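You operate a simulated robot arm through the tools that you are given. There is no shell and no other tool. Be economical: measure what you need, move in short steps, check, and stop when the job is done.

The job below is to be done with a simulated robot arm. You get a single attempt, and the scene is never put back.

## Task
Empty the spot cleaner's dirty tank into the blue pail.
Fine: switch off first, lay the stopper on the table, then refit the tank, then its stopper. Set down upright: grey stopper.

Only the result counts: the job must be done as asked and must still hold three seconds after the hand-in. Knocking over, shifting, dropping, spilling or breaking anything else fails it. A push-on lid holds only when it is set on centred and level and pressed home; a screw cap is set on level and turned clockwise until tight.

## Robot
A 7-joint arm with a two-finger parallel gripper, fixed in place. Base frame: the origin is at the foot of the arm, x ahead of it, y to its left, z up; the work surface is at about z = 760. Readings come in mm, rad, newtons and seconds.
With the tool pointing down near the work surface it reaches from about 200 to 680 mm from the base axis. Its first joint turns from -1.152 to 1.152 rad. Payload 2.4 kg.
Tool frame: the origin (TCP) lies between the finger pads and is the grasp point; the fingertips stand 30 mm ahead of it; z points along the fingers, y is the line along which they close. Largest opening 94 mm; finger width 28, thickness 10; the body of the gripper, 50 by 96 mm, starts 55 mm behind the TCP.
Orientation is that of the tool frame in the base frame, as [roll, pitch, yaw] about the fixed x, y, z axes, in that order (R = Rz(yaw) Ry(pitch) Rx(roll)). With the fingers straight down and closing along the base's y, the tool's x points along the base's -x, its y along +y and its z along -z.

## Interface
- The arm moves only by the tool arm_command. Its arguments are lists of equal length, an entry for each row: "hand": the closure in counts, from 0 (fully open) to 255 (shut); "slide": the shift along the tool's x, y, z in units of 200 mm (1.0 is 200 mm), a list of three; "angular": the turn, a rotation vector about the tool's x, y, z in units of 180 degrees (1.0 is 180 degrees), a list of three. In form: {"hand": [hand, ...], "slide": [[x, y, z], ...], "angular": [[rx, ry, rz], ...]}. A call has 1 to 12 rows; each row is the pose to reach, as a shift and turn from the pose commanded when the call began, along the tool's axes at that moment. A call with a number of a shift or a turn outside -1 to 1 is refused whole. Rows are played at 5 a second. More than 50 mm and 0.15 rad between two rows, or a gripper value outside its range, and nothing of the call is played. A pose out of reach is approached as far as the arm can. The call stops where the force on the tool passes 70 N (or 10 N more than at its start, if that is more) or the arm is blocked; 0.2 s more then pass. Each finger travels about 153 mm/s and halts on what it meets, pressing with about 31 N; the grip force reading is that of the motor and also rises with nothing between the fingers. The clock runs only during rows and for 0.2 s after the last one: add rows that repeat a pose to give the fingers time. It gives the time, the measured TCP pose, the force on the tool (base axes), the opening and the grip force at its end, in the units of the frame above (readings bear some noise), with the torque about the TCP (base axes, N m) and any sound that the robot's microphone picked up.
- Cameras (640 x 400 px; columns grow to the right, rows downward): "scene" is fixed at [46.5, 483.6, 1442]; the picture's right is [-0.64, -0.77, 0.00], its down [-0.45, 0.38, -0.81] and it looks along [0.62, -0.52, -0.59] (base axes); focal length 269 px, centre (320, 200). "wrist" rides on the gripper at [76, 14, -102] in the tool frame; the picture's right is [-0.18, 0.98, 0.00], its down [-0.75, -0.14, -0.64] and it looks along [-0.63, -0.12, 0.77] (tool axes); focal length 243 px, centre (320, 200). There is no depth. A picture from a camera that has moved, and an enlarged one, comes with that camera's place and axes in the base frame and with its lens.
- capture(camera): a new picture of that camera. No time passes.
- close_up(camera, box): a new picture of the part [left, top, right, bottom] of that camera's present view, enlarged. No time passes.
- hand_in(): hands the job in; it is judged then, once.

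Work in short steps. Places have to be worked out from the pictures, the camera data and where the tool is seen: move nearer, look again, correct. Check each grasp and each placing, and mend what went wrong. You have 120 turns and 68 pictures in all, those below and enlarged ones among them. Open the gripper and draw the arm clear of the work before you hand the job in, unless the task says otherwise; then end with one line.

The tools are called after ">>>" as a command line: name --argument value ..., lists and objects as JSON in quotes. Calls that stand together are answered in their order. arm_command: Moves the arm, as the interface text tells. Its arguments: {"type":"object","properties":{"hand":{"type":"array"},"slide":{"type":"array"},"angular":{"type":"array"}},"required":["hand","slide","angular"]} The other tools are called the same way: capture (camera) takes a picture; close_up (camera, box) takes an enlarged picture of a part of a camera's view; hand_in () hands the job in.

At the start:

```text
clock: 0.0
tcp_pos: [323.4, 263.2, 1271.5]
tool_rot: [3.141, 0.0, -3.141]
contact_force: [-0.5, 0.4, -0.1]
moment: [0.01, 0.01, -0.02]
finger_gap: 94.2
grip_force: 0.1
```

scene: 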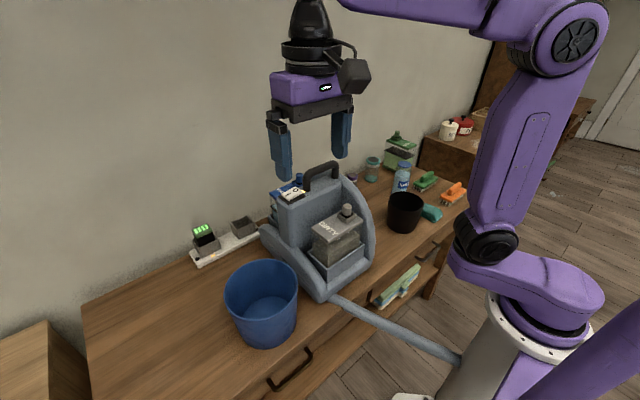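
wrist: 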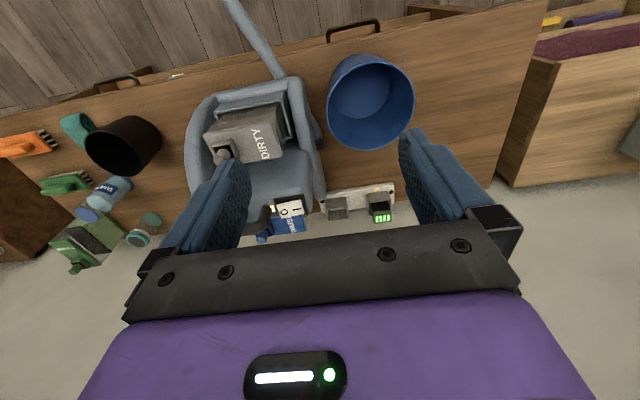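

I start by enlarging the machine in both views to find the switch, tank and stopper.

>>> close_up --camera "scene" --box '[180, 140, 420, 350]'

>>> close_up --camera "wrist" --box '[160, 40, 430, 250]'

```text
1.90 times, centred on (300, 245) of scene
camera zoom: at [46.5, 483.6, 1442.0], right [-0.64, -0.77, 0.0], down [-0.45, 0.38, -0.81], along [0.62, -0.52, -0.59], focal length 512 px, centre (358, 114)
```

zoom: 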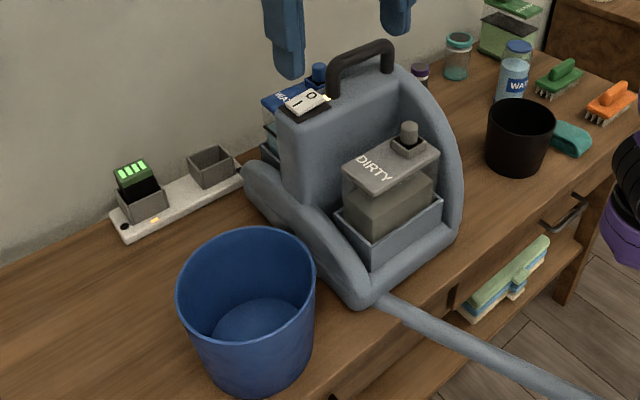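

```text
1.90 times, centred on (295, 145) of wrist
camera zoom: at [247.7, 276.9, 1373.1], right [0.18, 0.98, 0.0], down [0.75, -0.14, 0.64], along [0.63, -0.12, -0.77], focal length 462 px, centre (368, 305)
```

zoom: 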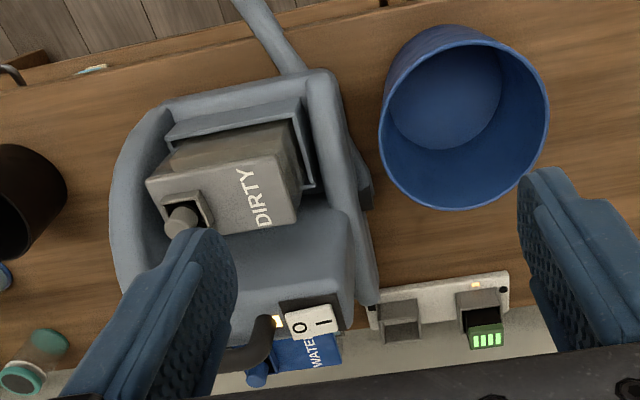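

The machine stands around (420, 100) with its stopper top near z≈1035, and the pail is near (420, 345). I move above the machine for a closer look.

>>> arm_command --hand '[0, 0, 0, 0, 0]' --slide '[[0.02, -0.2, 0], [0.05, -0.4, 0], [0.08, -0.6, 0], [0.1, -0.75, 0], [0.1, -0.75, 0]]' --angular '[[0, 0, 0], [0, 0, 0], [0, 0, 0], [0, 0, 0], [0, 0, 0]]'

>>> capture --camera "wrist"

```text
clock: 1.2
tcp_pos: [304.3, 113.0, 1272.7]
tool_rot: [-3.141, 0.0, -3.141]
contact_force: [0.3, 0.5, 1.0]
moment: [0.04, -0.02, -0.04]
finger_gap: 93.9
grip_force: 0.1
```

```text
63 pictures are left
camera wrist: at [227.9, 126.5, 1374.4], right [0.18, 0.98, 0.0], down [0.75, -0.14, 0.64], along [0.63, -0.12, -0.77], focal length 243 px, centre (320, 200)
```

wrist: 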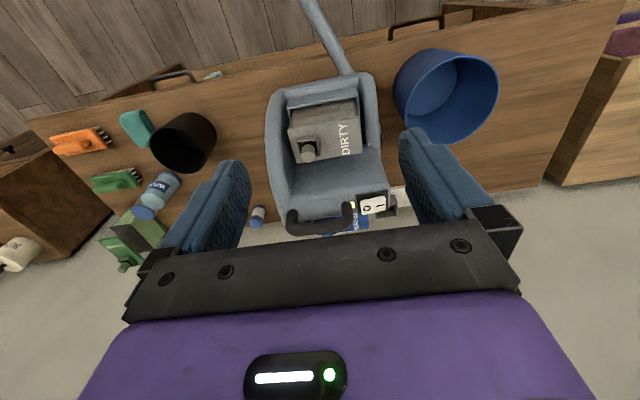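

>>> close_up --camera "wrist" --box '[250, 65, 410, 245]'

>>> close_up --camera "scene" --box '[255, 155, 375, 240]'

```text
2.22 times, centred on (330, 155) of wrist
camera zoom: at [227.9, 126.5, 1374.4], right [0.18, 0.98, 0.0], down [0.75, -0.14, 0.64], along [0.63, -0.12, -0.77], focal length 539 px, centre (298, 300)
```

zoom: 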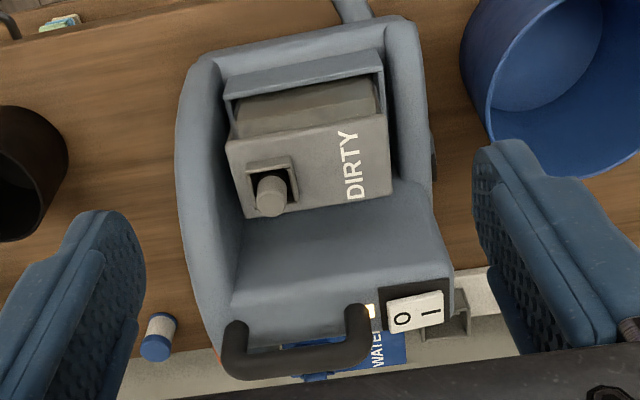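

```text
4.71 times, centred on (315, 198) of scene
camera zoom: at [46.5, 483.5, 1442.0], right [-0.64, -0.77, 0.0], down [-0.45, 0.38, -0.81], along [0.62, -0.52, -0.59], focal length 1266 px, centre (344, 212)
```

zoom: 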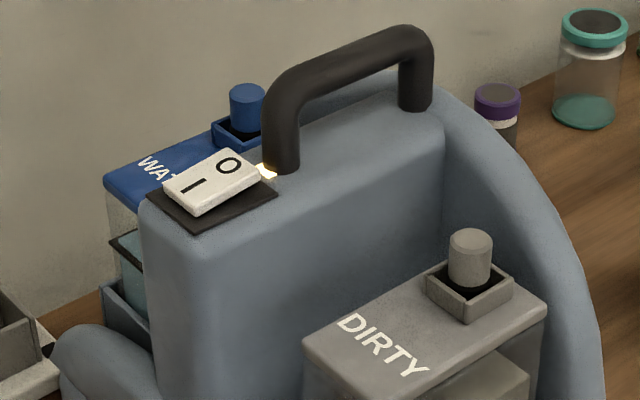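

The LED is lit and the rocker lies "I" down; I place O's end near (537, 153, 1043), with the handle leg at y≈119. I close the fingers and move above the O end.

>>> arm_command --hand '[255, 255, 255, 255, 255, 255, 255]' --slide '[[-0.18, 0.03, 0.05], [-0.36, 0.07, 0.1], [-0.54, 0.11, 0.15], [-0.72, 0.15, 0.2], [-0.9, 0.19, 0.25], [-1.0, 0.2, 0.3], [-1.0, 0.2, 0.3]]' --angular '[[0, 0, 0], [0, 0, 0], [0, 0, 0], [0, 0, 0], [0, 0, 0], [0, 0, 0], [0, 0, 0]]'

>>> close_up --camera "wrist" --box '[160, 30, 480, 230]'

>>> close_up --camera "scene" --box '[240, 60, 400, 220]'

```text
clock: 2.8
tcp_pos: [504.8, 153.0, 1211.9]
tool_rot: [-3.141, -0.001, -3.141]
contact_force: [-0.3, -0.1, 0.2]
moment: [0.01, -0.02, -0.01]
finger_gap: 0.0
grip_force: 31.2
```

```text
2.00 times, centred on (320, 130) of wrist
camera zoom: at [427.7, 166.8, 1312.7], right [0.18, 0.98, 0.0], down [0.75, -0.14, 0.64], along [0.63, -0.12, -0.77], focal length 485 px, centre (320, 340)
```

zoom: 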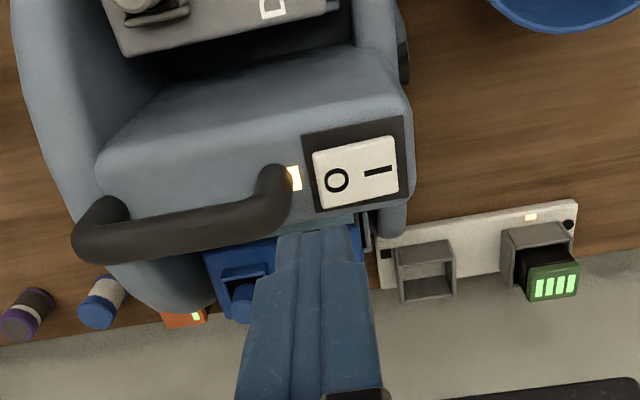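

```text
2.50 times, centred on (320, 140) of scene
camera zoom: at [46.6, 483.6, 1442.0], right [-0.64, -0.77, 0.0], down [-0.45, 0.38, -0.81], along [0.62, -0.52, -0.59], focal length 672 px, centre (320, 350)
```

zoom: 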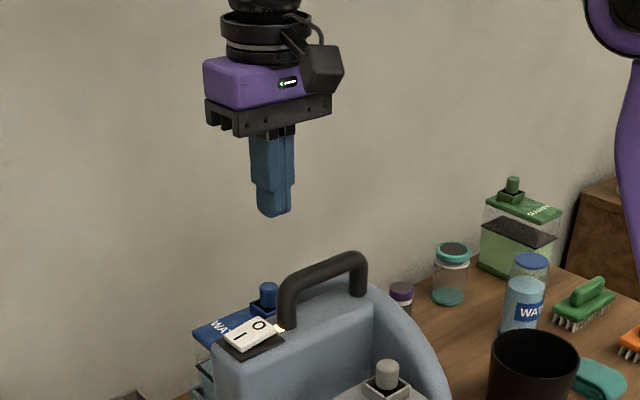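

The O label triangulates to (535, 156), with the rocker's edge at y≈143. I line up over (535, 151) and descend, ending in small steps to press.

>>> arm_command --hand '[255, 255, 255, 255, 255, 255]' --slide '[[-0.15, -0.01, 0.1], [-0.15, -0.01, 0.3], [-0.15, -0.01, 0.5], [-0.15, -0.01, 0.6], [-0.15, -0.01, 0.63], [-0.15, -0.01, 0.66]]' --angular '[[0, 0, 0], [0, 0, 0], [0, 0, 0], [0, 0, 0], [0, 0, 0], [0, 0, 0]]'

>>> close_up --camera "scene" --box '[255, 120, 375, 220]'

```text
clock: 4.2
tcp_pos: [534.5, 150.5, 1080.3]
tool_rot: [3.141, 0.001, -3.141]
contact_force: [-0.2, -0.8, 0.4]
moment: [-0.02, 0.01, -0.02]
finger_gap: 0.2
grip_force: 31.2
```

```text
4.00 times, centred on (315, 170) of scene
camera zoom: at [46.5, 483.6, 1442.0], right [-0.64, -0.77, 0.0], down [-0.45, 0.38, -0.81], along [0.62, -0.52, -0.59], focal length 1076 px, centre (340, 320)
```

zoom: 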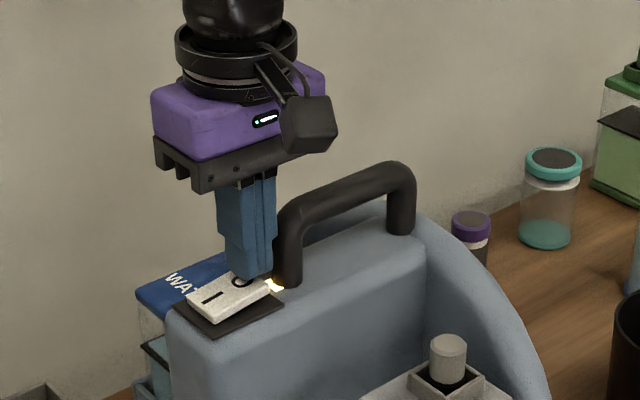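

The fingertips are just above the O end, no contact yet. I press down in small steps; the force limit guards the press.

>>> arm_command --hand '[255, 255, 255, 255, 255]' --slide '[[0, 0, 0.015], [0, 0, 0.03], [0, 0, 0.045], [0, 0, 0.06], [0, 0, 0.075]]' --angular '[[0, 0, 0], [0, 0, 0], [0, 0, 0], [0, 0, 0], [0, 0, 0]]'

>>> close_up --camera "scene" --box '[270, 160, 350, 220]'

```text
clock: 5.4
tcp_pos: [534.0, 151.3, 1073.1]
tool_rot: [3.138, 0.008, -3.141]
contact_force: [-9.1, -4.0, 15.0]
moment: [0.01, 0.46, 0.14]
finger_gap: 0.3
grip_force: 30.6
stopped in row 5: the force on the tool passed its limit at 73 N (the readings are from after the stop); the commanded pose is now the measured one
```

```text
6.67 times, centred on (310, 190) of scene
camera zoom: at [46.0, 483.4, 1442.1], right [-0.64, -0.77, 0.0], down [-0.45, 0.38, -0.81], along [0.62, -0.52, -0.59], focal length 1793 px, centre (387, 267)
```

zoom: 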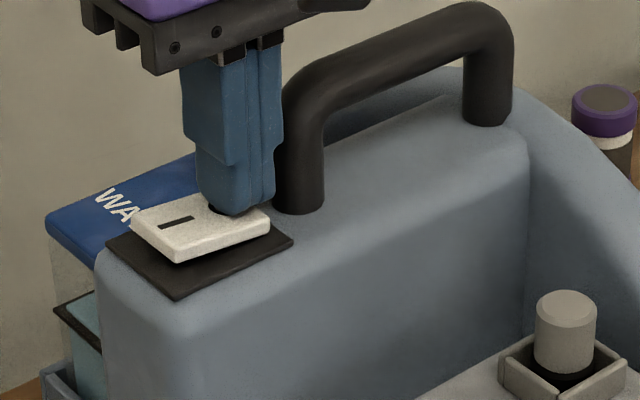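

The rocker flipped (I end up, LED dark). I retreat upward and move back to look down at the stopper.

>>> arm_command --hand '[255, 255, 255, 255, 130, 130, 130, 130]' --slide '[[0, 0, -0.2], [0, 0, -0.4], [0.1, -0.1, -0.55], [0.3, -0.2, -0.58], [0.5, -0.3, -0.58], [0.6, -0.4, -0.58], [0.6, -0.435, -0.58], [0.6, -0.435, -0.58]]' --angular '[[0, 0, 0], [0, 0, 0], [0, 0, 0], [0, 0, 0], [0, 0, 0], [0, 0, 0], [0, 0, 0], [0, 0, 0]]'

>>> capture --camera "wrist"

>>> close_up --camera "scene" --box '[250, 130, 410, 230]'

```text
clock: 7.2
tcp_pos: [413.1, 64.2, 1187.5]
tool_rot: [3.138, 0.009, -3.141]
contact_force: [0.5, 0.7, 0.4]
moment: [-0.02, 0.03, 0.0]
finger_gap: 46.1
grip_force: 0.0
```

```text
56 pictures are left
camera wrist: at [335.9, 77.5, 1287.1], right [0.18, 0.98, 0.01], down [0.75, -0.14, 0.65], along [0.64, -0.12, -0.76], focal length 243 px, centre (320, 200)
```

wrist: 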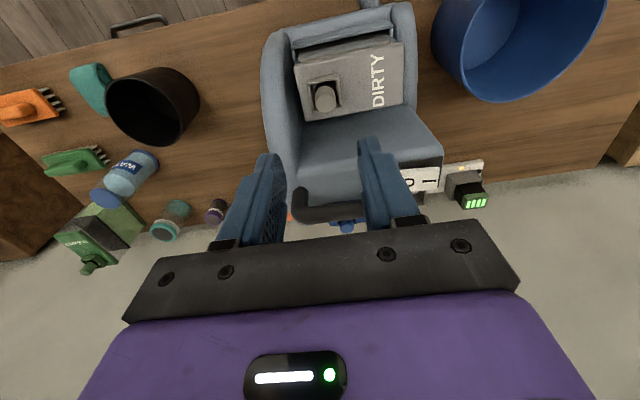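

```text
4.00 times, centred on (330, 180) of scene
camera zoom: at [46.5, 483.5, 1442.0], right [-0.64, -0.77, 0.0], down [-0.45, 0.38, -0.81], along [0.62, -0.52, -0.59], focal length 1076 px, centre (280, 280)
```

zoom: 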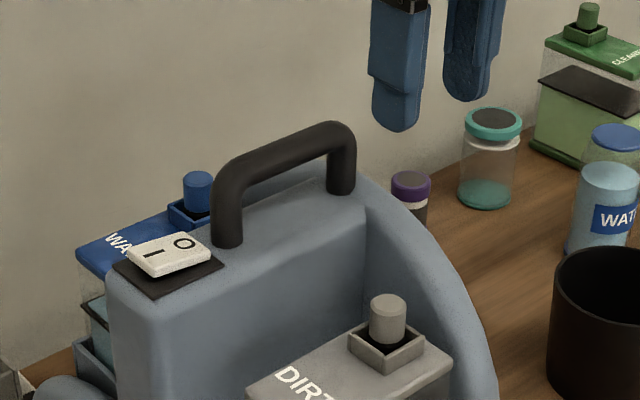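

The switch is off. To refine the stopper position, I enlarge the wrist view around it.

>>> close_up --camera "wrist" --box '[260, 30, 420, 130]'

```text
4.00 times, centred on (340, 80) of wrist
camera zoom: at [335.9, 77.5, 1287.1], right [0.18, 0.98, 0.01], down [0.75, -0.14, 0.65], along [0.64, -0.12, -0.76], focal length 970 px, centre (240, 680)
```

zoom: 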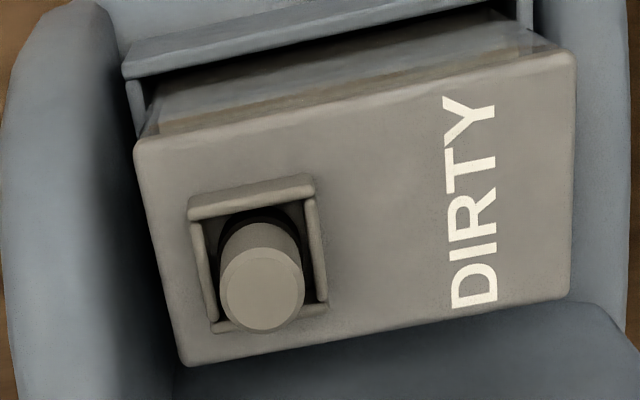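

The stopper top is at about (430.5, 66, 1006) and the lid spans x 396–464, y 35–163. I level the tool and descend to z=1030 around the knob.

>>> arm_command --hand '[130, 130, 130, 130, 130]' --slide '[[-0.079, 0.009, 0.2], [-0.079, 0.009, 0.4], [-0.079, 0.009, 0.6], [-0.079, 0.009, 0.78], [-0.079, 0.009, 0.78]]' --angular '[[0.0011, 0.0029, 0], [0.0011, 0.0029, 0], [0.0011, 0.0029, 0], [0.0011, 0.0029, 0], [0.0011, 0.0029, 0]]'

>>> capture --camera "wrist"

>>> close_up --camera "scene" --box '[290, 150, 390, 230]'

```text
clock: 8.4
tcp_pos: [429.9, 65.8, 1030.2]
tool_rot: [-3.14, 0.002, 3.141]
contact_force: [0.3, -0.4, -0.4]
moment: [0.02, 0.01, 0.0]
finger_gap: 46.0
grip_force: 0.0
```

```text
53 pictures are left
camera wrist: at [354.9, 80.0, 1130.7], right [0.18, 0.98, 0.0], down [0.75, -0.14, 0.64], along [0.63, -0.12, -0.77], focal length 243 px, centre (320, 200)
```

wrist: 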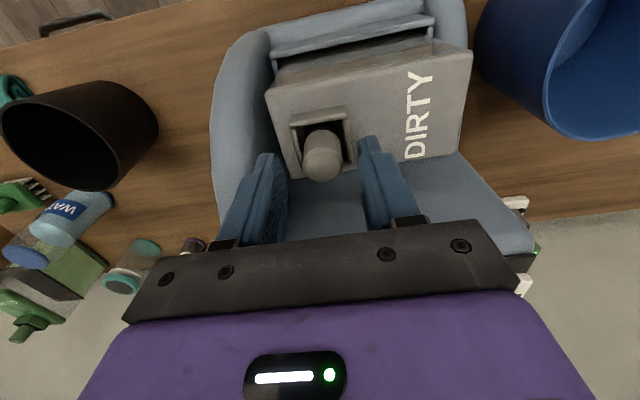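

```text
5.00 times, centred on (340, 190) of scene
camera zoom: at [46.5, 483.6, 1442.0], right [-0.64, -0.77, 0.0], down [-0.45, 0.38, -0.81], along [0.62, -0.52, -0.59], focal length 1345 px, centre (220, 250)
```

zoom: 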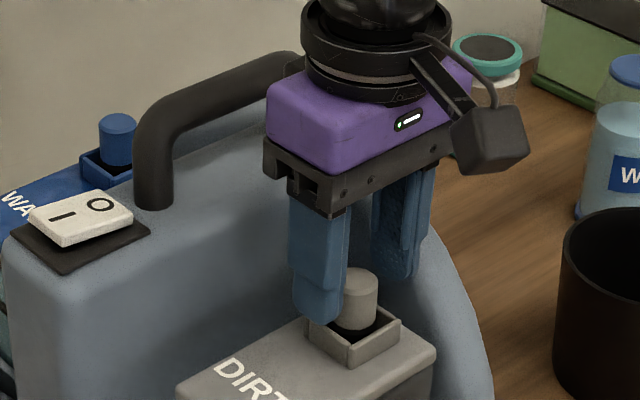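

The knob sits between the fingers, within 2–3 mm of centre. I go down 15 mm (tips ~985, above the collar) and close.

>>> arm_command --hand '[130, 130, 255, 255, 255, 255]' --slide '[[0.01, 0.003, 0.035], [0.01, 0.005, 0.075], [0.01, 0.005, 0.075], [0.01, 0.005, 0.075], [0.01, 0.005, 0.075], [0.01, 0.005, 0.075]]' --angular '[[0, 0, 0], [0, 0, 0], [0, 0, 0], [0, 0, 0], [0, 0, 0], [0, 0, 0]]'

>>> close_up --camera "scene" --box '[290, 150, 390, 230]'

```text
clock: 9.8
tcp_pos: [430.4, 67.2, 1016.1]
tool_rot: [-3.142, 0.001, -3.14]
contact_force: [-2.6, 5.0, 17.7]
moment: [0.08, 0.54, -0.03]
finger_gap: 38.0
grip_force: 31.2
```

```text
5.00 times, centred on (340, 190) of scene
camera zoom: at [46.2, 483.7, 1442.0], right [-0.64, -0.77, 0.0], down [-0.45, 0.38, -0.81], along [0.62, -0.52, -0.59], focal length 1345 px, centre (220, 250)
```

zoom: 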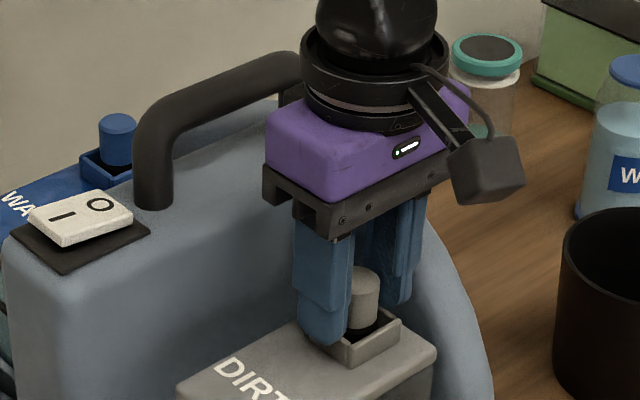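

The gap stopped at 38 mm with an upward force: the tips met the square collar. I reopen, raise 9 mm and close on the knob alone.

>>> arm_command --hand '[130, 130, 130, 255, 255, 255, 255]' --slide '[[0, 0, 0], [0, 0, 0], [0, 0, -0.045], [0, 0, -0.045], [0, 0, -0.045], [0, 0, -0.045], [0, 0, -0.045]]' --angular '[[0, 0, 0], [0, 0, 0], [0, 0, 0], [0, 0, 0], [0, 0, 0], [0, 0, 0], [0, 0, 0]]'

>>> close_up --camera "scene" --box '[290, 150, 390, 230]'

```text
clock: 11.4
tcp_pos: [429.0, 66.8, 1023.7]
tool_rot: [3.14, 0.003, 3.141]
contact_force: [0.2, -0.4, -0.5]
moment: [0.02, -0.04, -0.01]
finger_gap: 22.8
grip_force: 31.0
```

```text
5.00 times, centred on (340, 190) of scene
camera zoom: at [46.5, 483.6, 1442.0], right [-0.64, -0.77, 0.0], down [-0.45, 0.38, -0.81], along [0.62, -0.52, -0.59], focal length 1345 px, centre (220, 250)
```

zoom: 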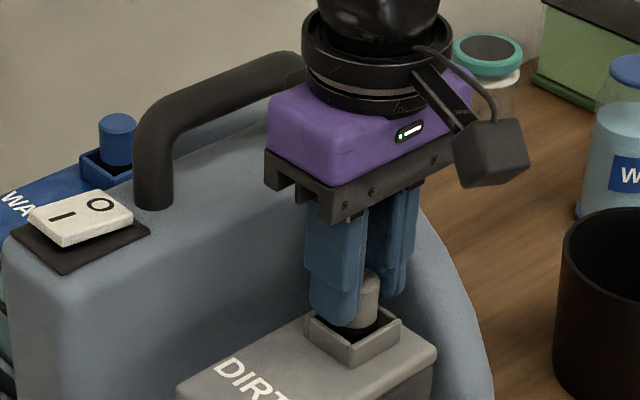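

The fingers now hold the knob (22.8 mm). I pull it straight up in small steps.

>>> arm_command --hand '[255, 255, 255, 255, 255, 255]' --slide '[[0, 0, -0.02], [0, 0, -0.05], [0, 0, -0.1], [0, 0, -0.2], [0, 0, -0.4], [0, 0, -0.55]]' --angular '[[0, 0, 0], [0, 0, 0], [0, 0, 0], [0, 0, 0], [0, 0, 0], [0, 0, 0]]'

>>> close_up --camera "scene" --box '[270, 110, 410, 230]'

```text
clock: 12.8
tcp_pos: [428.6, 66.7, 1136.1]
tool_rot: [3.141, 0.0, 3.141]
contact_force: [-0.5, -0.1, 0.0]
moment: [0.02, -0.02, -0.05]
finger_gap: 23.0
grip_force: 30.8
```

```text
3.33 times, centred on (340, 170) of scene
camera zoom: at [46.5, 483.6, 1442.0], right [-0.64, -0.77, 0.0], down [-0.45, 0.38, -0.81], along [0.62, -0.52, -0.59], focal length 897 px, centre (253, 300)
```

zoom: 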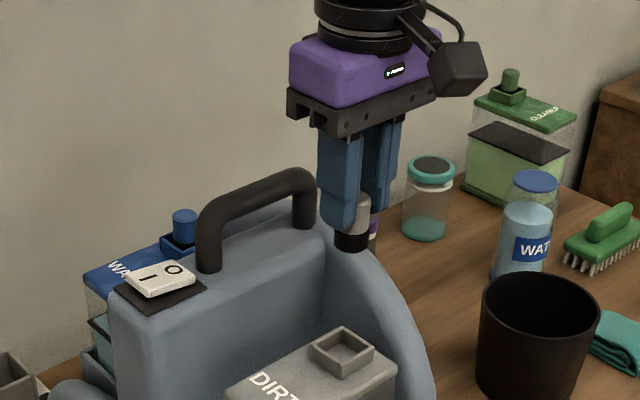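

The stopper is out (bottom about 55 mm below the TCP). The free table spot left of the pail near (400, 505) suits it; I carry it there at height.

>>> arm_command --hand '[255, 255, 255, 255, 255]' --slide '[[0.02, 0.2, 0], [0.04, 0.4, 0], [0.06, 0.6, 0], [0.08, 0.8, 0], [0.1, 1.0, 0]]' --angular '[[0, 0, 0], [0, 0, 0], [0, 0, 0], [0, 0, 0], [0, 0, 0]]'

>>> arm_command --hand '[255, 255, 255, 255, 255]' --slide '[[0.02, 0.2, 0], [0.04, 0.4, 0], [0.04, 0.6, 0], [0.04, 0.8, 0], [0.04, 1.0, 0]]' --angular '[[0, 0, 0], [0, 0, 0], [0, 0, 0], [0, 0, 0], [0, 0, 0]]'

>>> arm_command --hand '[255, 255, 255, 255, 255]' --slide '[[0, 0.19, 0], [0, 0.19, 0.25], [0, 0.19, 0.5], [0, 0.19, 0.7], [0, 0.19, 0.7]]' --angular '[[0, 0, 0], [0, 0, 0], [0, 0, 0], [0, 0, 0], [0, 0, 0]]'

>>> capture --camera "scene"

>>> capture --camera "wrist"

```text
clock: 14.0
tcp_pos: [407.8, 266.1, 1133.3]
tool_rot: [3.141, 0.001, 3.14]
contact_force: [0.8, 0.5, 0.0]
moment: [-0.05, -0.02, 0.02]
finger_gap: 23.1
grip_force: 31.0
```

```text
clock: 15.2
tcp_pos: [400.6, 467.1, 1134.0]
tool_rot: [-3.141, 0.0, 3.141]
contact_force: [-0.7, 0.9, -0.3]
moment: [-0.01, 0.0, 0.01]
finger_gap: 23.0
grip_force: 31.1
```

```text
clock: 16.4
tcp_pos: [401.0, 505.1, 994.6]
tool_rot: [-3.141, 0.003, 3.142]
contact_force: [-0.2, 0.3, -0.3]
moment: [0.0, 0.01, 0.0]
finger_gap: 23.1
grip_force: 31.3
```

```text
48 pictures are left
```

scene: 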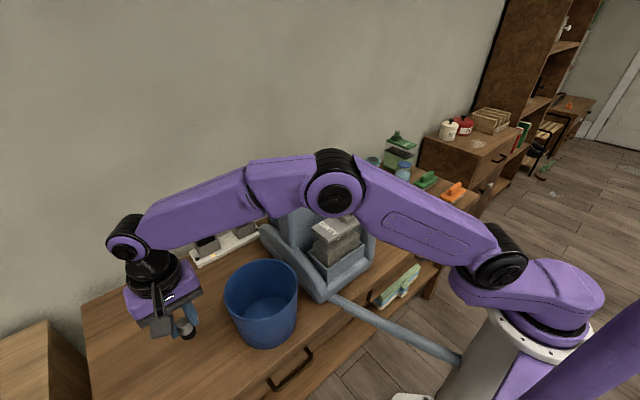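

```text
47 pictures are left
camera wrist: at [325.5, 519.2, 1095.4], right [0.18, 0.98, 0.0], down [0.75, -0.14, 0.64], along [0.63, -0.12, -0.77], focal length 243 px, centre (320, 200)
```

wrist: 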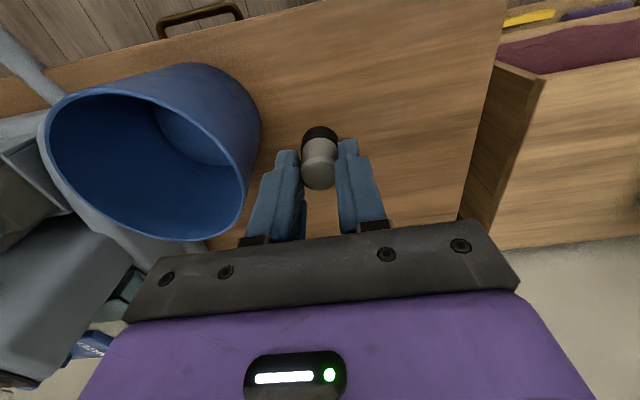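

The stopper hangs upright over clear table. I lower to just above the surface, then creep until contact.

>>> arm_command --hand '[255, 255, 255, 255, 255]' --slide '[[0, 0, 0.2], [0, 0, 0.4], [0, 0, 0.6], [0, 0, 0.8], [0, 0, 0.8]]' --angular '[[0, 0, 0], [0, 0, 0], [0, 0, 0], [0, 0, 0], [0, 0, 0]]'

>>> close_up --camera "wrist" --box '[220, 80, 420, 220]'

```text
clock: 17.6
tcp_pos: [402.0, 504.8, 833.2]
tool_rot: [-3.141, 0.001, 3.14]
contact_force: [-0.1, -0.2, -0.5]
moment: [0.04, 0.0, 0.0]
finger_gap: 23.3
grip_force: 31.1
```

```text
2.86 times, centred on (320, 150) of wrist
camera zoom: at [325.9, 518.7, 935.1], right [0.18, 0.98, 0.0], down [0.75, -0.14, 0.64], along [0.63, -0.12, -0.77], focal length 693 px, centre (320, 343)
```

zoom: 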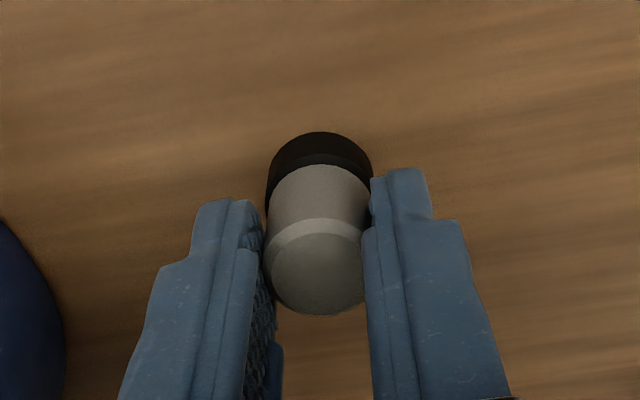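

Hanging level, shadow not yet touching. I creep down in 3 mm steps.

>>> arm_command --hand '[255, 255, 255, 255]' --slide '[[0, 0, 0.015], [0, 0, 0.03], [0, 0, 0.045], [0, 0, 0.06]]' --angular '[[0, 0, 0], [0, 0, 0], [0, 0, 0], [0, 0, 0]]'

>>> close_up --camera "wrist" --box '[220, 80, 420, 220]'

```text
clock: 18.6
tcp_pos: [401.4, 505.0, 822.8]
tool_rot: [3.141, 0.002, -3.14]
contact_force: [0.0, 0.7, -0.1]
moment: [0.01, 0.0, 0.0]
finger_gap: 23.0
grip_force: 31.1
```

```text
2.86 times, centred on (320, 150) of wrist
camera zoom: at [325.6, 518.8, 923.3], right [0.18, 0.98, 0.0], down [0.75, -0.14, 0.64], along [0.63, -0.12, -0.77], focal length 693 px, centre (320, 343)
```

zoom: 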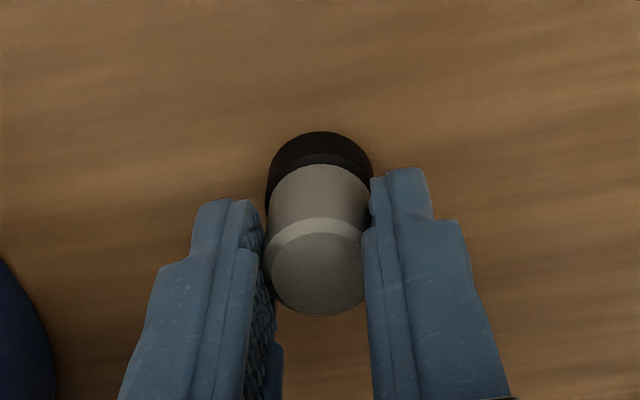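

Still no contact at z=822.8. I continue in 2 mm steps.

>>> arm_command --hand '[255, 255, 255, 255]' --slide '[[0, 0, 0.01], [0, 0, 0.02], [0, 0, 0.03], [0, 0, 0.03]]' --angular '[[0, 0, 0], [0, 0, 0], [0, 0, 0], [0, 0, 0]]'

```text
clock: 19.6
tcp_pos: [402.2, 505.5, 815.9]
tool_rot: [-3.141, 0.002, 3.141]
contact_force: [0.3, -0.4, 0.0]
moment: [0.01, 0.03, -0.01]
finger_gap: 23.2
grip_force: 31.3
```

>>> arm_command --hand '[255, 255, 255]' --slide '[[0, 0, 0.01], [0, 0, 0.02], [0, 0, 0.02]]' --angular '[[0, 0, 0], [0, 0, 0], [0, 0, 0]]'

>>> close_up --camera "scene" --box '[120, 270, 280, 390]'

```text
clock: 20.4
tcp_pos: [403.4, 505.2, 814.6]
tool_rot: [3.137, 0.003, -3.141]
contact_force: [-4.9, -5.2, 25.9]
moment: [-0.39, 0.28, -0.03]
finger_gap: 23.2
grip_force: 31.0
```

```text
3.33 times, centred on (200, 330) of scene
camera zoom: at [46.1, 483.0, 1442.3], right [-0.64, -0.77, 0.0], down [-0.45, 0.38, -0.81], along [0.62, -0.52, -0.59], focal length 897 px, centre (720, -233)
```

zoom: 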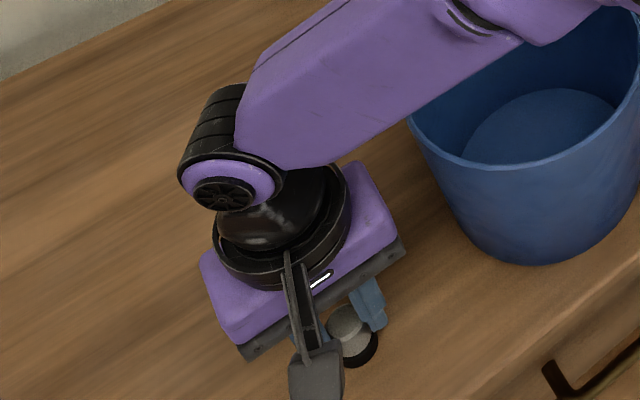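

Contact at z≈815 with 26 N. I ease off 1.5 mm, open the fingers a little, then rise straight up.

>>> arm_command --hand '[255, 130, 130, 130, 130, 130, 130]' --slide '[[0, 0, -0.004], [0, 0, -0.004], [0, 0, -0.004], [0, 0, -0.1], [0, 0, -0.3], [0, 0, -0.5], [0, 0, -0.7]]' --angular '[[0, 0, 0], [0, 0, 0], [0, 0, 0], [0, 0, 0], [0, 0, 0], [0, 0, 0], [0, 0, 0]]'

>>> capture --camera "wrist"

```text
clock: 22.0
tcp_pos: [402.1, 505.7, 951.7]
tool_rot: [-3.141, 0.001, -3.141]
contact_force: [0.3, 0.9, 0.4]
moment: [0.03, 0.03, 0.0]
finger_gap: 46.1
grip_force: 0.0
```

```text
43 pictures are left
camera wrist: at [325.8, 519.3, 1053.8], right [0.18, 0.98, 0.0], down [0.75, -0.14, 0.64], along [0.63, -0.12, -0.77], focal length 243 px, centre (320, 200)
```

wrist: 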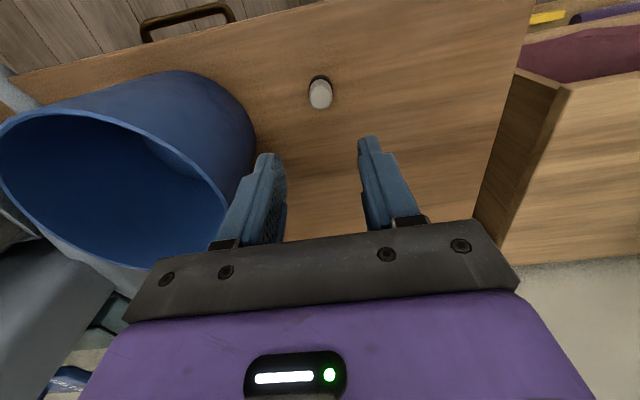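

The stopper stands upright on the table. Before grasping the tank I rehearse the pouring posture with the empty gripper: I rise and yaw the tool so that its x axis points away from the robot.

>>> arm_command --hand '[130, 130, 130, 130, 130, 130, 130, 130, 130, 130, 130]' --slide '[[0, 0, -0.2], [0, 0, -0.4], [0, 0, -0.6], [0, 0, -0.8], [0, 0, -1], [0.02, -0.1, -1], [0.04, -0.2, -1], [0.06, -0.3, -1], [0.08, -0.4, -1], [0.1, -0.5, -1], [0.1, -0.6, -1]]' --angular '[[0, 0, 0.045], [0, 0, 0.09], [0, 0, 0.135], [0, 0, 0.18], [0, 0, 0.225], [0, 0, 0.27], [0, 0, 0.315], [0, 0, 0.36], [0, 0, 0.405], [0, 0, 0.45], [0, 0, 0.495]]'

>>> arm_command --hand '[130, 130, 130, 130, 130, 130]' --slide '[[0, 0, 0], [0, 0, 0], [0, 0, 0], [0, 0, 0], [0, 0, 0], [0, 0, 0]]' --angular '[[0, 0, 0.045], [0, 0, 0.09], [0, 0, 0.135], [0, 0, 0.18], [0, 0, 0.225], [0, 0, 0.25]]'

```text
clock: 24.4
tcp_pos: [381.3, 385.6, 1151.8]
tool_rot: [3.14, -0.002, 1.585]
contact_force: [0.3, -0.1, 0.0]
moment: [0.02, 0.01, 0.01]
finger_gap: 45.9
grip_force: 0.0
```

```text
clock: 25.8
tcp_pos: [384.7, 380.3, 1151.6]
tool_rot: [-3.139, 0.0, 0.805]
contact_force: [0.6, 0.3, -0.1]
moment: [-0.01, 0.02, -0.02]
finger_gap: 46.0
grip_force: 0.0
out of reach, approached as far as the arm can: row 6
```

Yaw to 46° works (just at the joint limit). Now I test tilting about the closing axis in place.

>>> arm_command --hand '[130, 130, 130, 130, 130, 130, 130, 130, 130, 130, 130, 130]' --slide '[[0, 0, 0], [0, 0, 0], [0, 0, 0], [0, 0, 0], [0, 0, 0], [0, 0, 0], [0, 0, 0], [0, 0, 0], [0, 0, 0], [0, 0, 0], [0, 0, 0], [0, 0, 0]]' --angular '[[0, 0.045, 0], [0, 0.09, 0], [0, 0.135, 0], [0, 0.18, 0], [0, 0.225, 0], [0, 0.27, 0], [0, 0.315, 0], [0, 0.36, 0], [0, 0.405, 0], [0, 0.45, 0], [0, 0.495, 0], [0, 0.54, 0]]'

>>> capture --camera "scene"

```text
clock: 28.4
tcp_pos: [383.7, 381.0, 1151.2]
tool_rot: [0.002, -1.442, -2.341]
contact_force: [-0.3, -0.9, -0.3]
moment: [0.03, -0.03, 0.01]
finger_gap: 46.2
grip_force: 0.0
```

```text
42 pictures are left
```

scene: 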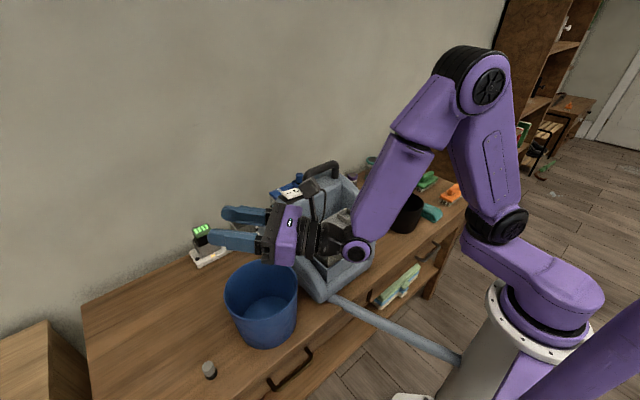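

It reaches 97° tilt smoothly. I test further tilt up to ~135°.

>>> arm_command --hand '[130, 130, 130, 130, 130]' --slide '[[0, 0, 0], [0, 0, 0], [0, 0, 0], [0, 0, 0], [0, 0, 0]]' --angular '[[0, 0.045, 0], [0, 0.09, 0], [0, 0.135, 0], [0, 0.18, 0], [0, 0.21, 0]]'

>>> capture --camera "scene"

```text
clock: 29.6
tcp_pos: [384.6, 380.5, 1152.0]
tool_rot: [0.003, -0.781, -2.343]
contact_force: [-0.1, 0.1, -0.1]
moment: [-0.03, -0.03, 0.02]
finger_gap: 46.0
grip_force: 0.0
```

```text
41 pictures are left
```

scene: 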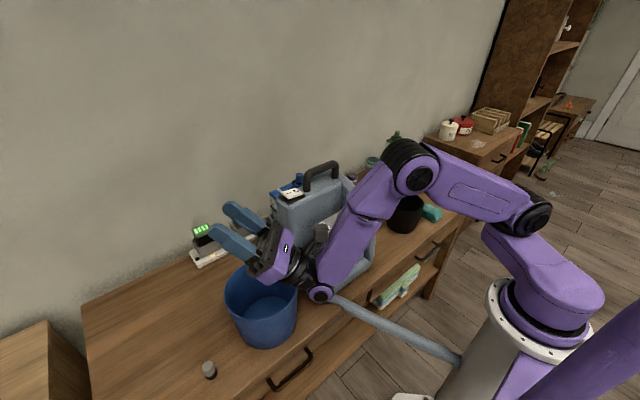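

The full pour posture is reachable at TCP z≈1150. I undo the rehearsal tilt and yaw.

>>> arm_command --hand '[130, 130, 130, 130, 130, 130, 130, 130, 130, 130, 130, 130]' --slide '[[0, 0, 0], [0, 0, 0], [0, 0, 0], [0, 0, 0], [0, 0, 0], [0, 0, 0], [0, 0, 0], [0, 0, 0], [0, 0, 0], [0, 0, 0], [0, 0, 0], [0, 0, 0]]' --angular '[[0, -0.045, 0], [0, -0.09, 0], [0, -0.135, 0], [0, -0.18, 0], [0, -0.225, 0], [0, -0.27, 0], [0, -0.315, 0], [0, -0.36, 0], [0, -0.405, 0], [0, -0.45, 0], [0, -0.495, 0], [0, -0.54, 0]]'

>>> arm_command --hand '[130, 130, 130, 130, 130]' --slide '[[0, 0, 0], [0, 0, 0], [0, 0, 0], [0, 0, 0], [0, 0, 0]]' --angular '[[0, -0.045, 0], [0, -0.09, 0], [0, -0.135, 0], [0, -0.18, 0], [0, -0.21, 0]]'

>>> arm_command --hand '[130, 130, 130, 130, 130, 130]' --slide '[[0, 0, 0], [0, 0, 0], [0, 0, 0], [0, 0, 0], [0, 0, 0], [0, 0, 0]]' --angular '[[0, 0, -0.045], [0, 0, -0.09], [0, 0, -0.135], [0, 0, -0.18], [0, 0, -0.225], [0, 0, -0.244]]'

```text
clock: 32.2
tcp_pos: [392.1, 377.9, 1153.8]
tool_rot: [3.046, -0.678, 0.89]
contact_force: [-4.3, 1.6, -1.7]
moment: [0.06, -0.16, -0.17]
finger_gap: 46.0
grip_force: 0.1
out of reach, approached as far as the arm can: row 11
```

```text
clock: 33.4
tcp_pos: [339.3, 385.6, 1137.5]
tool_rot: [3.137, -0.503, 0.801]
contact_force: [0.2, -0.4, 0.9]
moment: [-0.02, 0.01, -0.01]
finger_gap: 46.0
grip_force: 0.0
out of reach, approached as far as the arm can: row 1, 2, 3, 4, 5
```

```text
clock: 34.8
tcp_pos: [338.1, 384.4, 1138.3]
tool_rot: [2.772, -0.351, 1.637]
contact_force: [0.2, 0.1, -0.1]
moment: [-0.03, -0.03, -0.03]
finger_gap: 46.3
grip_force: 0.0
```

The return hit the joint limit and left the tool tilted, so during the real pour I will use less yaw. I now re-level the tool with the computed correction.

>>> arm_command --hand '[130, 130, 130, 130, 130]' --slide '[[0, 0, 0], [0, 0, 0], [0, 0, 0], [0, 0, 0], [0, 0, 0]]' --angular '[[0.028, -0.0286, 0], [0.0563, -0.0571, 0], [0.0845, -0.0857, 0], [0.1127, -0.1143, 0], [0.1127, -0.1143, 0]]'

```text
clock: 36.0
tcp_pos: [336.1, 301.7, 1109.8]
tool_rot: [2.842, -0.112, 1.584]
contact_force: [-0.2, 0.0, -0.6]
moment: [-0.02, 0.03, 0.01]
finger_gap: 46.2
grip_force: 0.0
out of reach, approached as far as the arm can: row 1, 2, 3, 4, 5
```

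The arm says out of reach and the TCP drifted; I look at the arm's configuration.

>>> capture --camera "scene"

```text
40 pictures are left
```

scene: 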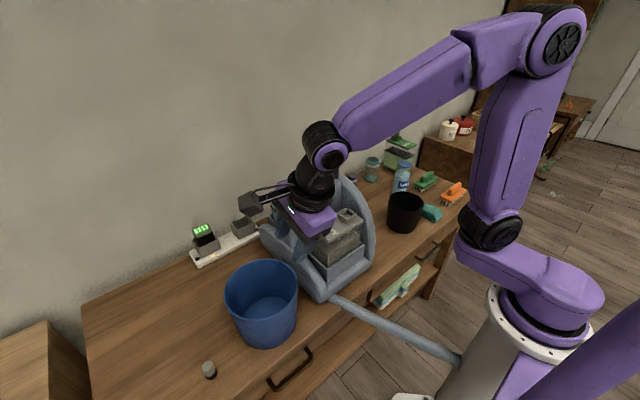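

No contact anywhere. I level from the present pose while raising and moving toward +x, away from the joint limit.

>>> arm_command --hand '[130, 130, 130, 130, 130]' --slide '[[0.008, 0.082, -0.053], [0.016, 0.164, -0.106], [0.023, 0.245, -0.159], [0.031, 0.327, -0.212], [0.031, 0.327, -0.212]]' --angular '[[0.024, -0.009, 0], [0.048, -0.018, 0], [0.071, -0.027, -0.001], [0.095, -0.036, -0.001], [0.095, -0.036, -0.001]]'

```text
clock: 37.2
tcp_pos: [319.9, 269.1, 1110.8]
tool_rot: [2.876, -0.029, 1.572]
contact_force: [-1.3, -0.3, -0.1]
moment: [-0.01, -0.07, 0.04]
finger_gap: 45.9
grip_force: 0.1
out of reach, approached as far as the arm can: row 1, 2, 3, 4, 5
```

Still blocked by a joint limit. I unwind the tool about its own axis first (toward the original yaw), then level.

>>> arm_command --hand '[130, 130, 130, 130, 130, 130, 130]' --slide '[[0, 0, 0], [0, 0, 0], [0, 0, 0], [0, 0, 0], [0, 0, 0], [0, 0, 0], [0, 0, 0]]' --angular '[[0, 0, -0.045], [0, 0, -0.09], [0, 0, -0.135], [0, 0, -0.18], [0, 0, -0.225], [0, 0, -0.27], [0, 0, -0.27]]'

```text
clock: 38.8
tcp_pos: [321.8, 269.7, 1110.7]
tool_rot: [2.939, 0.18, 2.398]
contact_force: [-0.2, 0.2, -0.3]
moment: [0.03, 0.0, -0.02]
finger_gap: 46.2
grip_force: 0.1
```

That unwound cleanly. Now I level from here.

>>> arm_command --hand '[130, 130, 130, 130]' --slide '[[0, 0, 0], [0, 0, 0], [0, 0, 0], [0, 0, 0]]' --angular '[[0.0215, 0.019, 0.002], [0.043, 0.038, 0.004], [0.0644, 0.057, 0.0058], [0.0644, 0.057, 0.0058]]'

```text
clock: 39.8
tcp_pos: [320.9, 269.3, 1112.2]
tool_rot: [2.939, 0.18, 2.395]
contact_force: [0.6, 0.5, 0.6]
moment: [0.0, 0.0, -0.03]
finger_gap: 46.3
grip_force: 0.0
out of reach, approached as far as the arm can: row 1, 2, 3, 4
```

Blocked in that direction, so it is likely a wrist/elbow limit in this low, close pose. I try a pure upward move to give the arm room.

>>> arm_command --hand '[130, 130, 130, 130, 130, 130]' --slide '[[-0.036, 0.04, -0.193], [-0.072, 0.08, -0.386], [-0.108, 0.12, -0.578], [-0.144, 0.158, -0.771], [-0.16, 0.178, -0.867], [-0.16, 0.178, -0.867]]' --angular '[[0, 0, 0], [0, 0, 0], [0, 0, 0], [0, 0, 0], [0, 0, 0], [0, 0, 0]]'

>>> capture --camera "scene"

```text
clock: 41.2
tcp_pos: [281.3, 287.8, 1275.7]
tool_rot: [2.927, 0.21, 2.392]
contact_force: [0.1, 0.2, -0.4]
moment: [0.04, 0.0, -0.01]
finger_gap: 45.9
grip_force: 0.0
out of reach, approached as far as the arm can: row 1, 2, 3, 4, 5, 6
```

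```text
39 pictures are left
```

scene: 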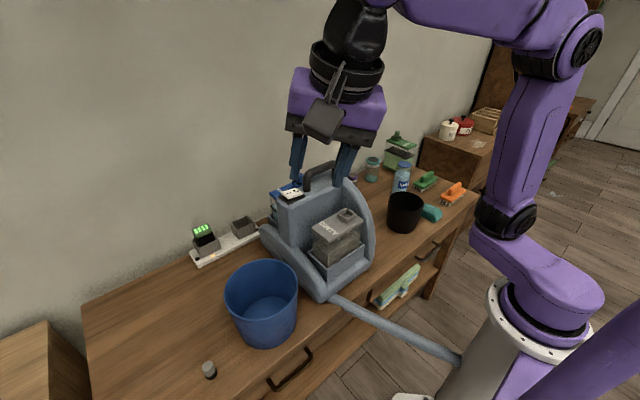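

Clear of everything. I unwind the remaining yaw about the tool axis, back to the starting wrist angle.

>>> arm_command --hand '[130, 130, 130, 130, 130, 130, 130]' --slide '[[0, 0, 0], [0, 0, 0], [0, 0, 0], [0, 0, 0], [0, 0, 0], [0, 0, 0], [0, 0, 0]]' --angular '[[0, 0, -0.045], [0, 0, -0.09], [0, 0, -0.135], [0, 0, -0.18], [0, 0, -0.225], [0, 0, -0.24], [0, 0, -0.24]]'

```text
clock: 42.8
tcp_pos: [238.5, 294.7, 1256.5]
tool_rot: [3.123, 0.29, -3.117]
contact_force: [-0.4, 0.3, 0.1]
moment: [0.03, 0.02, 0.0]
finger_gap: 46.2
grip_force: 0.1
out of reach, approached as far as the arm can: row 1, 2, 3, 4, 5, 6, 7
```

Yaw is back to the start value, but the tool leans outward 17° and has been pulled inward to r≈380. I move outward while levelling.

>>> arm_command --hand '[130, 130, 130, 130, 130, 130]' --slide '[[-0.15, -0.05, 0.045], [-0.3, -0.1, 0.09], [-0.45, -0.15, 0.13], [-0.6, -0.2, 0.17], [-0.6, -0.2, 0.17], [-0.6, -0.2, 0.17]]' --angular '[[0, 0.023, 0], [0, 0.046, 0], [0, 0.069, 0], [0, 0.092, 0], [0, 0.092, 0], [0, 0.092, 0]]'

```text
clock: 44.2
tcp_pos: [363.8, 261.2, 1255.2]
tool_rot: [-3.008, 0.217, -3.096]
contact_force: [0.5, 0.5, -0.1]
moment: [0.0, -0.01, 0.0]
finger_gap: 46.0
grip_force: 0.0
out of reach, approached as far as the arm can: row 1, 2, 3, 4, 5, 6
```

Position recovered but the tilt remains. I check the arm's shape against the starting picture.

>>> capture --camera "scene"

```text
38 pictures are left
```

scene: 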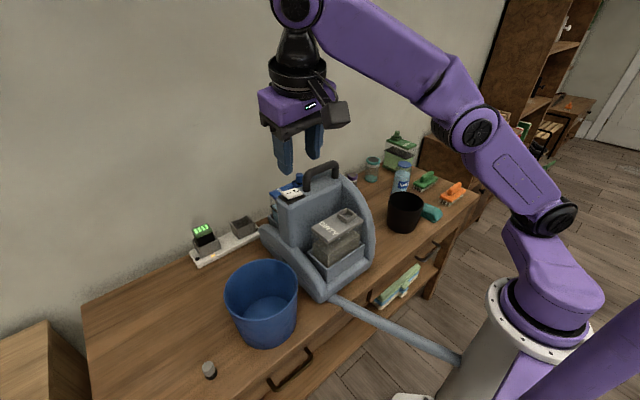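

The elbow has swung to the right compared with the start. I retry levelling from this roomier pose while moving lower and outward.

>>> arm_command --hand '[130, 130, 130, 130, 130, 130]' --slide '[[-0.1, -0.1, 0.05], [-0.2, -0.2, 0.1], [-0.3, -0.3, 0.15], [-0.4, -0.4, 0.2], [-0.4, -0.5, 0.2], [-0.4, -0.5, 0.2]]' --angular '[[-0.014, 0.023, 0], [-0.028, 0.046, 0], [-0.0425, 0.069, 0], [-0.0425, 0.069, 0], [-0.0425, 0.069, 0], [-0.0425, 0.069, 0]]'

```text
clock: 45.6
tcp_pos: [451.6, 159.0, 1247.7]
tool_rot: [-2.947, 0.164, -3.094]
contact_force: [0.1, -0.2, 0.1]
moment: [0.04, -0.05, 0.0]
finger_gap: 46.1
grip_force: 0.0
out of reach, approached as far as the arm can: row 1, 2, 3, 4, 5, 6
```

Still a residual tilt. Stretching the arm should collapse the elbow swivel, so I move outward at height (nothing there but air).

>>> arm_command --hand '[130, 130, 130, 130, 130, 130]' --slide '[[-0.2, 0, 0.03], [-0.4, 0, 0.06], [-0.6, 0, 0.1], [-0.75, 0, 0.12], [-0.75, 0, 0.12], [-0.75, 0, 0.12]]' --angular '[[-0.02, 0.015, 0], [-0.04, 0.03, 0], [-0.062, 0.052, 0], [-0.062, 0.052, 0], [-0.062, 0.052, 0], [-0.062, 0.052, 0]]'

```text
clock: 47.0
tcp_pos: [581.5, 154.9, 1243.3]
tool_rot: [-2.905, 0.097, -3.1]
contact_force: [-0.2, -0.3, -0.5]
moment: [0.01, 0.01, -0.02]
finger_gap: 45.9
grip_force: 0.0
out of reach, approached as far as the arm can: row 1, 2, 3, 4, 5, 6
```

I swing outward toward +y at large radius, where j1 has to face the target, to undo the elbow drift.

>>> arm_command --hand '[130, 130, 130, 130, 130, 130]' --slide '[[0.06, 0.19, -0.05], [0.12, 0.38, -0.1], [0.18, 0.57, -0.15], [0.26, 0.76, -0.19], [0.34, 0.95, -0.23], [0.34, 0.95, -0.23]]' --angular '[[-0.02, 0.01, 0], [-0.04, 0.02, 0], [-0.06, 0.03, 0], [-0.075, 0.031, 0], [-0.075, 0.031, 0], [-0.075, 0.031, 0]]'

```text
clock: 48.4
tcp_pos: [498.4, 334.0, 1232.1]
tool_rot: [-2.925, 0.137, -3.098]
contact_force: [0.0, -0.3, 0.3]
moment: [0.0, 0.0, 0.0]
finger_gap: 46.0
grip_force: 0.0
out of reach, approached as far as the arm can: row 1, 2, 3, 4, 5, 6
```

>>> arm_command --hand '[130, 130, 130, 130, 130, 130]' --slide '[[0.06, 0.19, -0.03], [0.12, 0.38, -0.05], [0.18, 0.57, -0.05], [0.2, 0.7, -0.05], [0.2, 0.8, -0.05], [0.2, 0.8, -0.05]]' --angular '[[-0.02, 0.01, 0], [-0.04, 0.02, 0], [-0.06, 0.03, 0], [-0.069, 0.043, 0], [-0.069, 0.043, 0], [-0.069, 0.043, 0]]'

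>>> capture --camera "scene"

```text
clock: 49.8
tcp_pos: [468.4, 425.5, 1177.8]
tool_rot: [-2.94, 0.157, -3.095]
contact_force: [-0.7, 0.0, -0.2]
moment: [-0.01, -0.02, 0.02]
finger_gap: 46.2
grip_force: 0.0
out of reach, approached as far as the arm can: row 1, 2, 3, 4, 5, 6
```

```text
37 pictures are left
```

scene: 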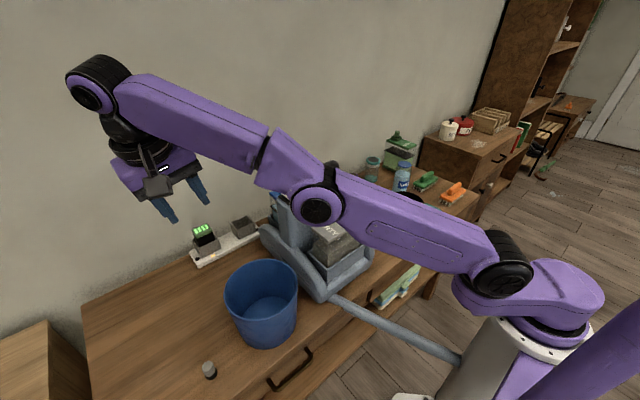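

Now j1 faces left again but the elbow is nearly straight, which is probably the limit. I retract inward and down (still above the pail height) to make it bend.

>>> arm_command --hand '[130, 130, 130, 130, 130, 130]' --slide '[[0.15, 0, 0.1], [0.3, 0, 0.2], [0.45, 0, 0.3], [0.6, 0, 0.4], [0.7, 0, 0.45], [0.7, 0, 0.45]]' --angular '[[-0.02, 0.015, 0], [-0.04, 0.03, 0], [-0.064, 0.05, 0], [-0.064, 0.05, 0], [-0.064, 0.05, 0], [-0.064, 0.05, 0]]'

>>> capture --camera "scene"

```text
clock: 51.2
tcp_pos: [417.9, 474.2, 1158.2]
tool_rot: [-2.933, 0.154, -3.094]
contact_force: [0.0, 0.1, -0.6]
moment: [-0.01, 0.02, -0.02]
finger_gap: 46.1
grip_force: 0.1
out of reach, approached as far as the arm can: row 1, 2, 3, 4, 5, 6
```

```text
36 pictures are left
```

scene: 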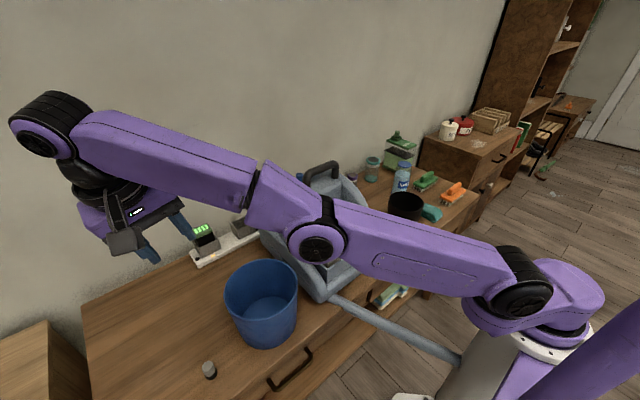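

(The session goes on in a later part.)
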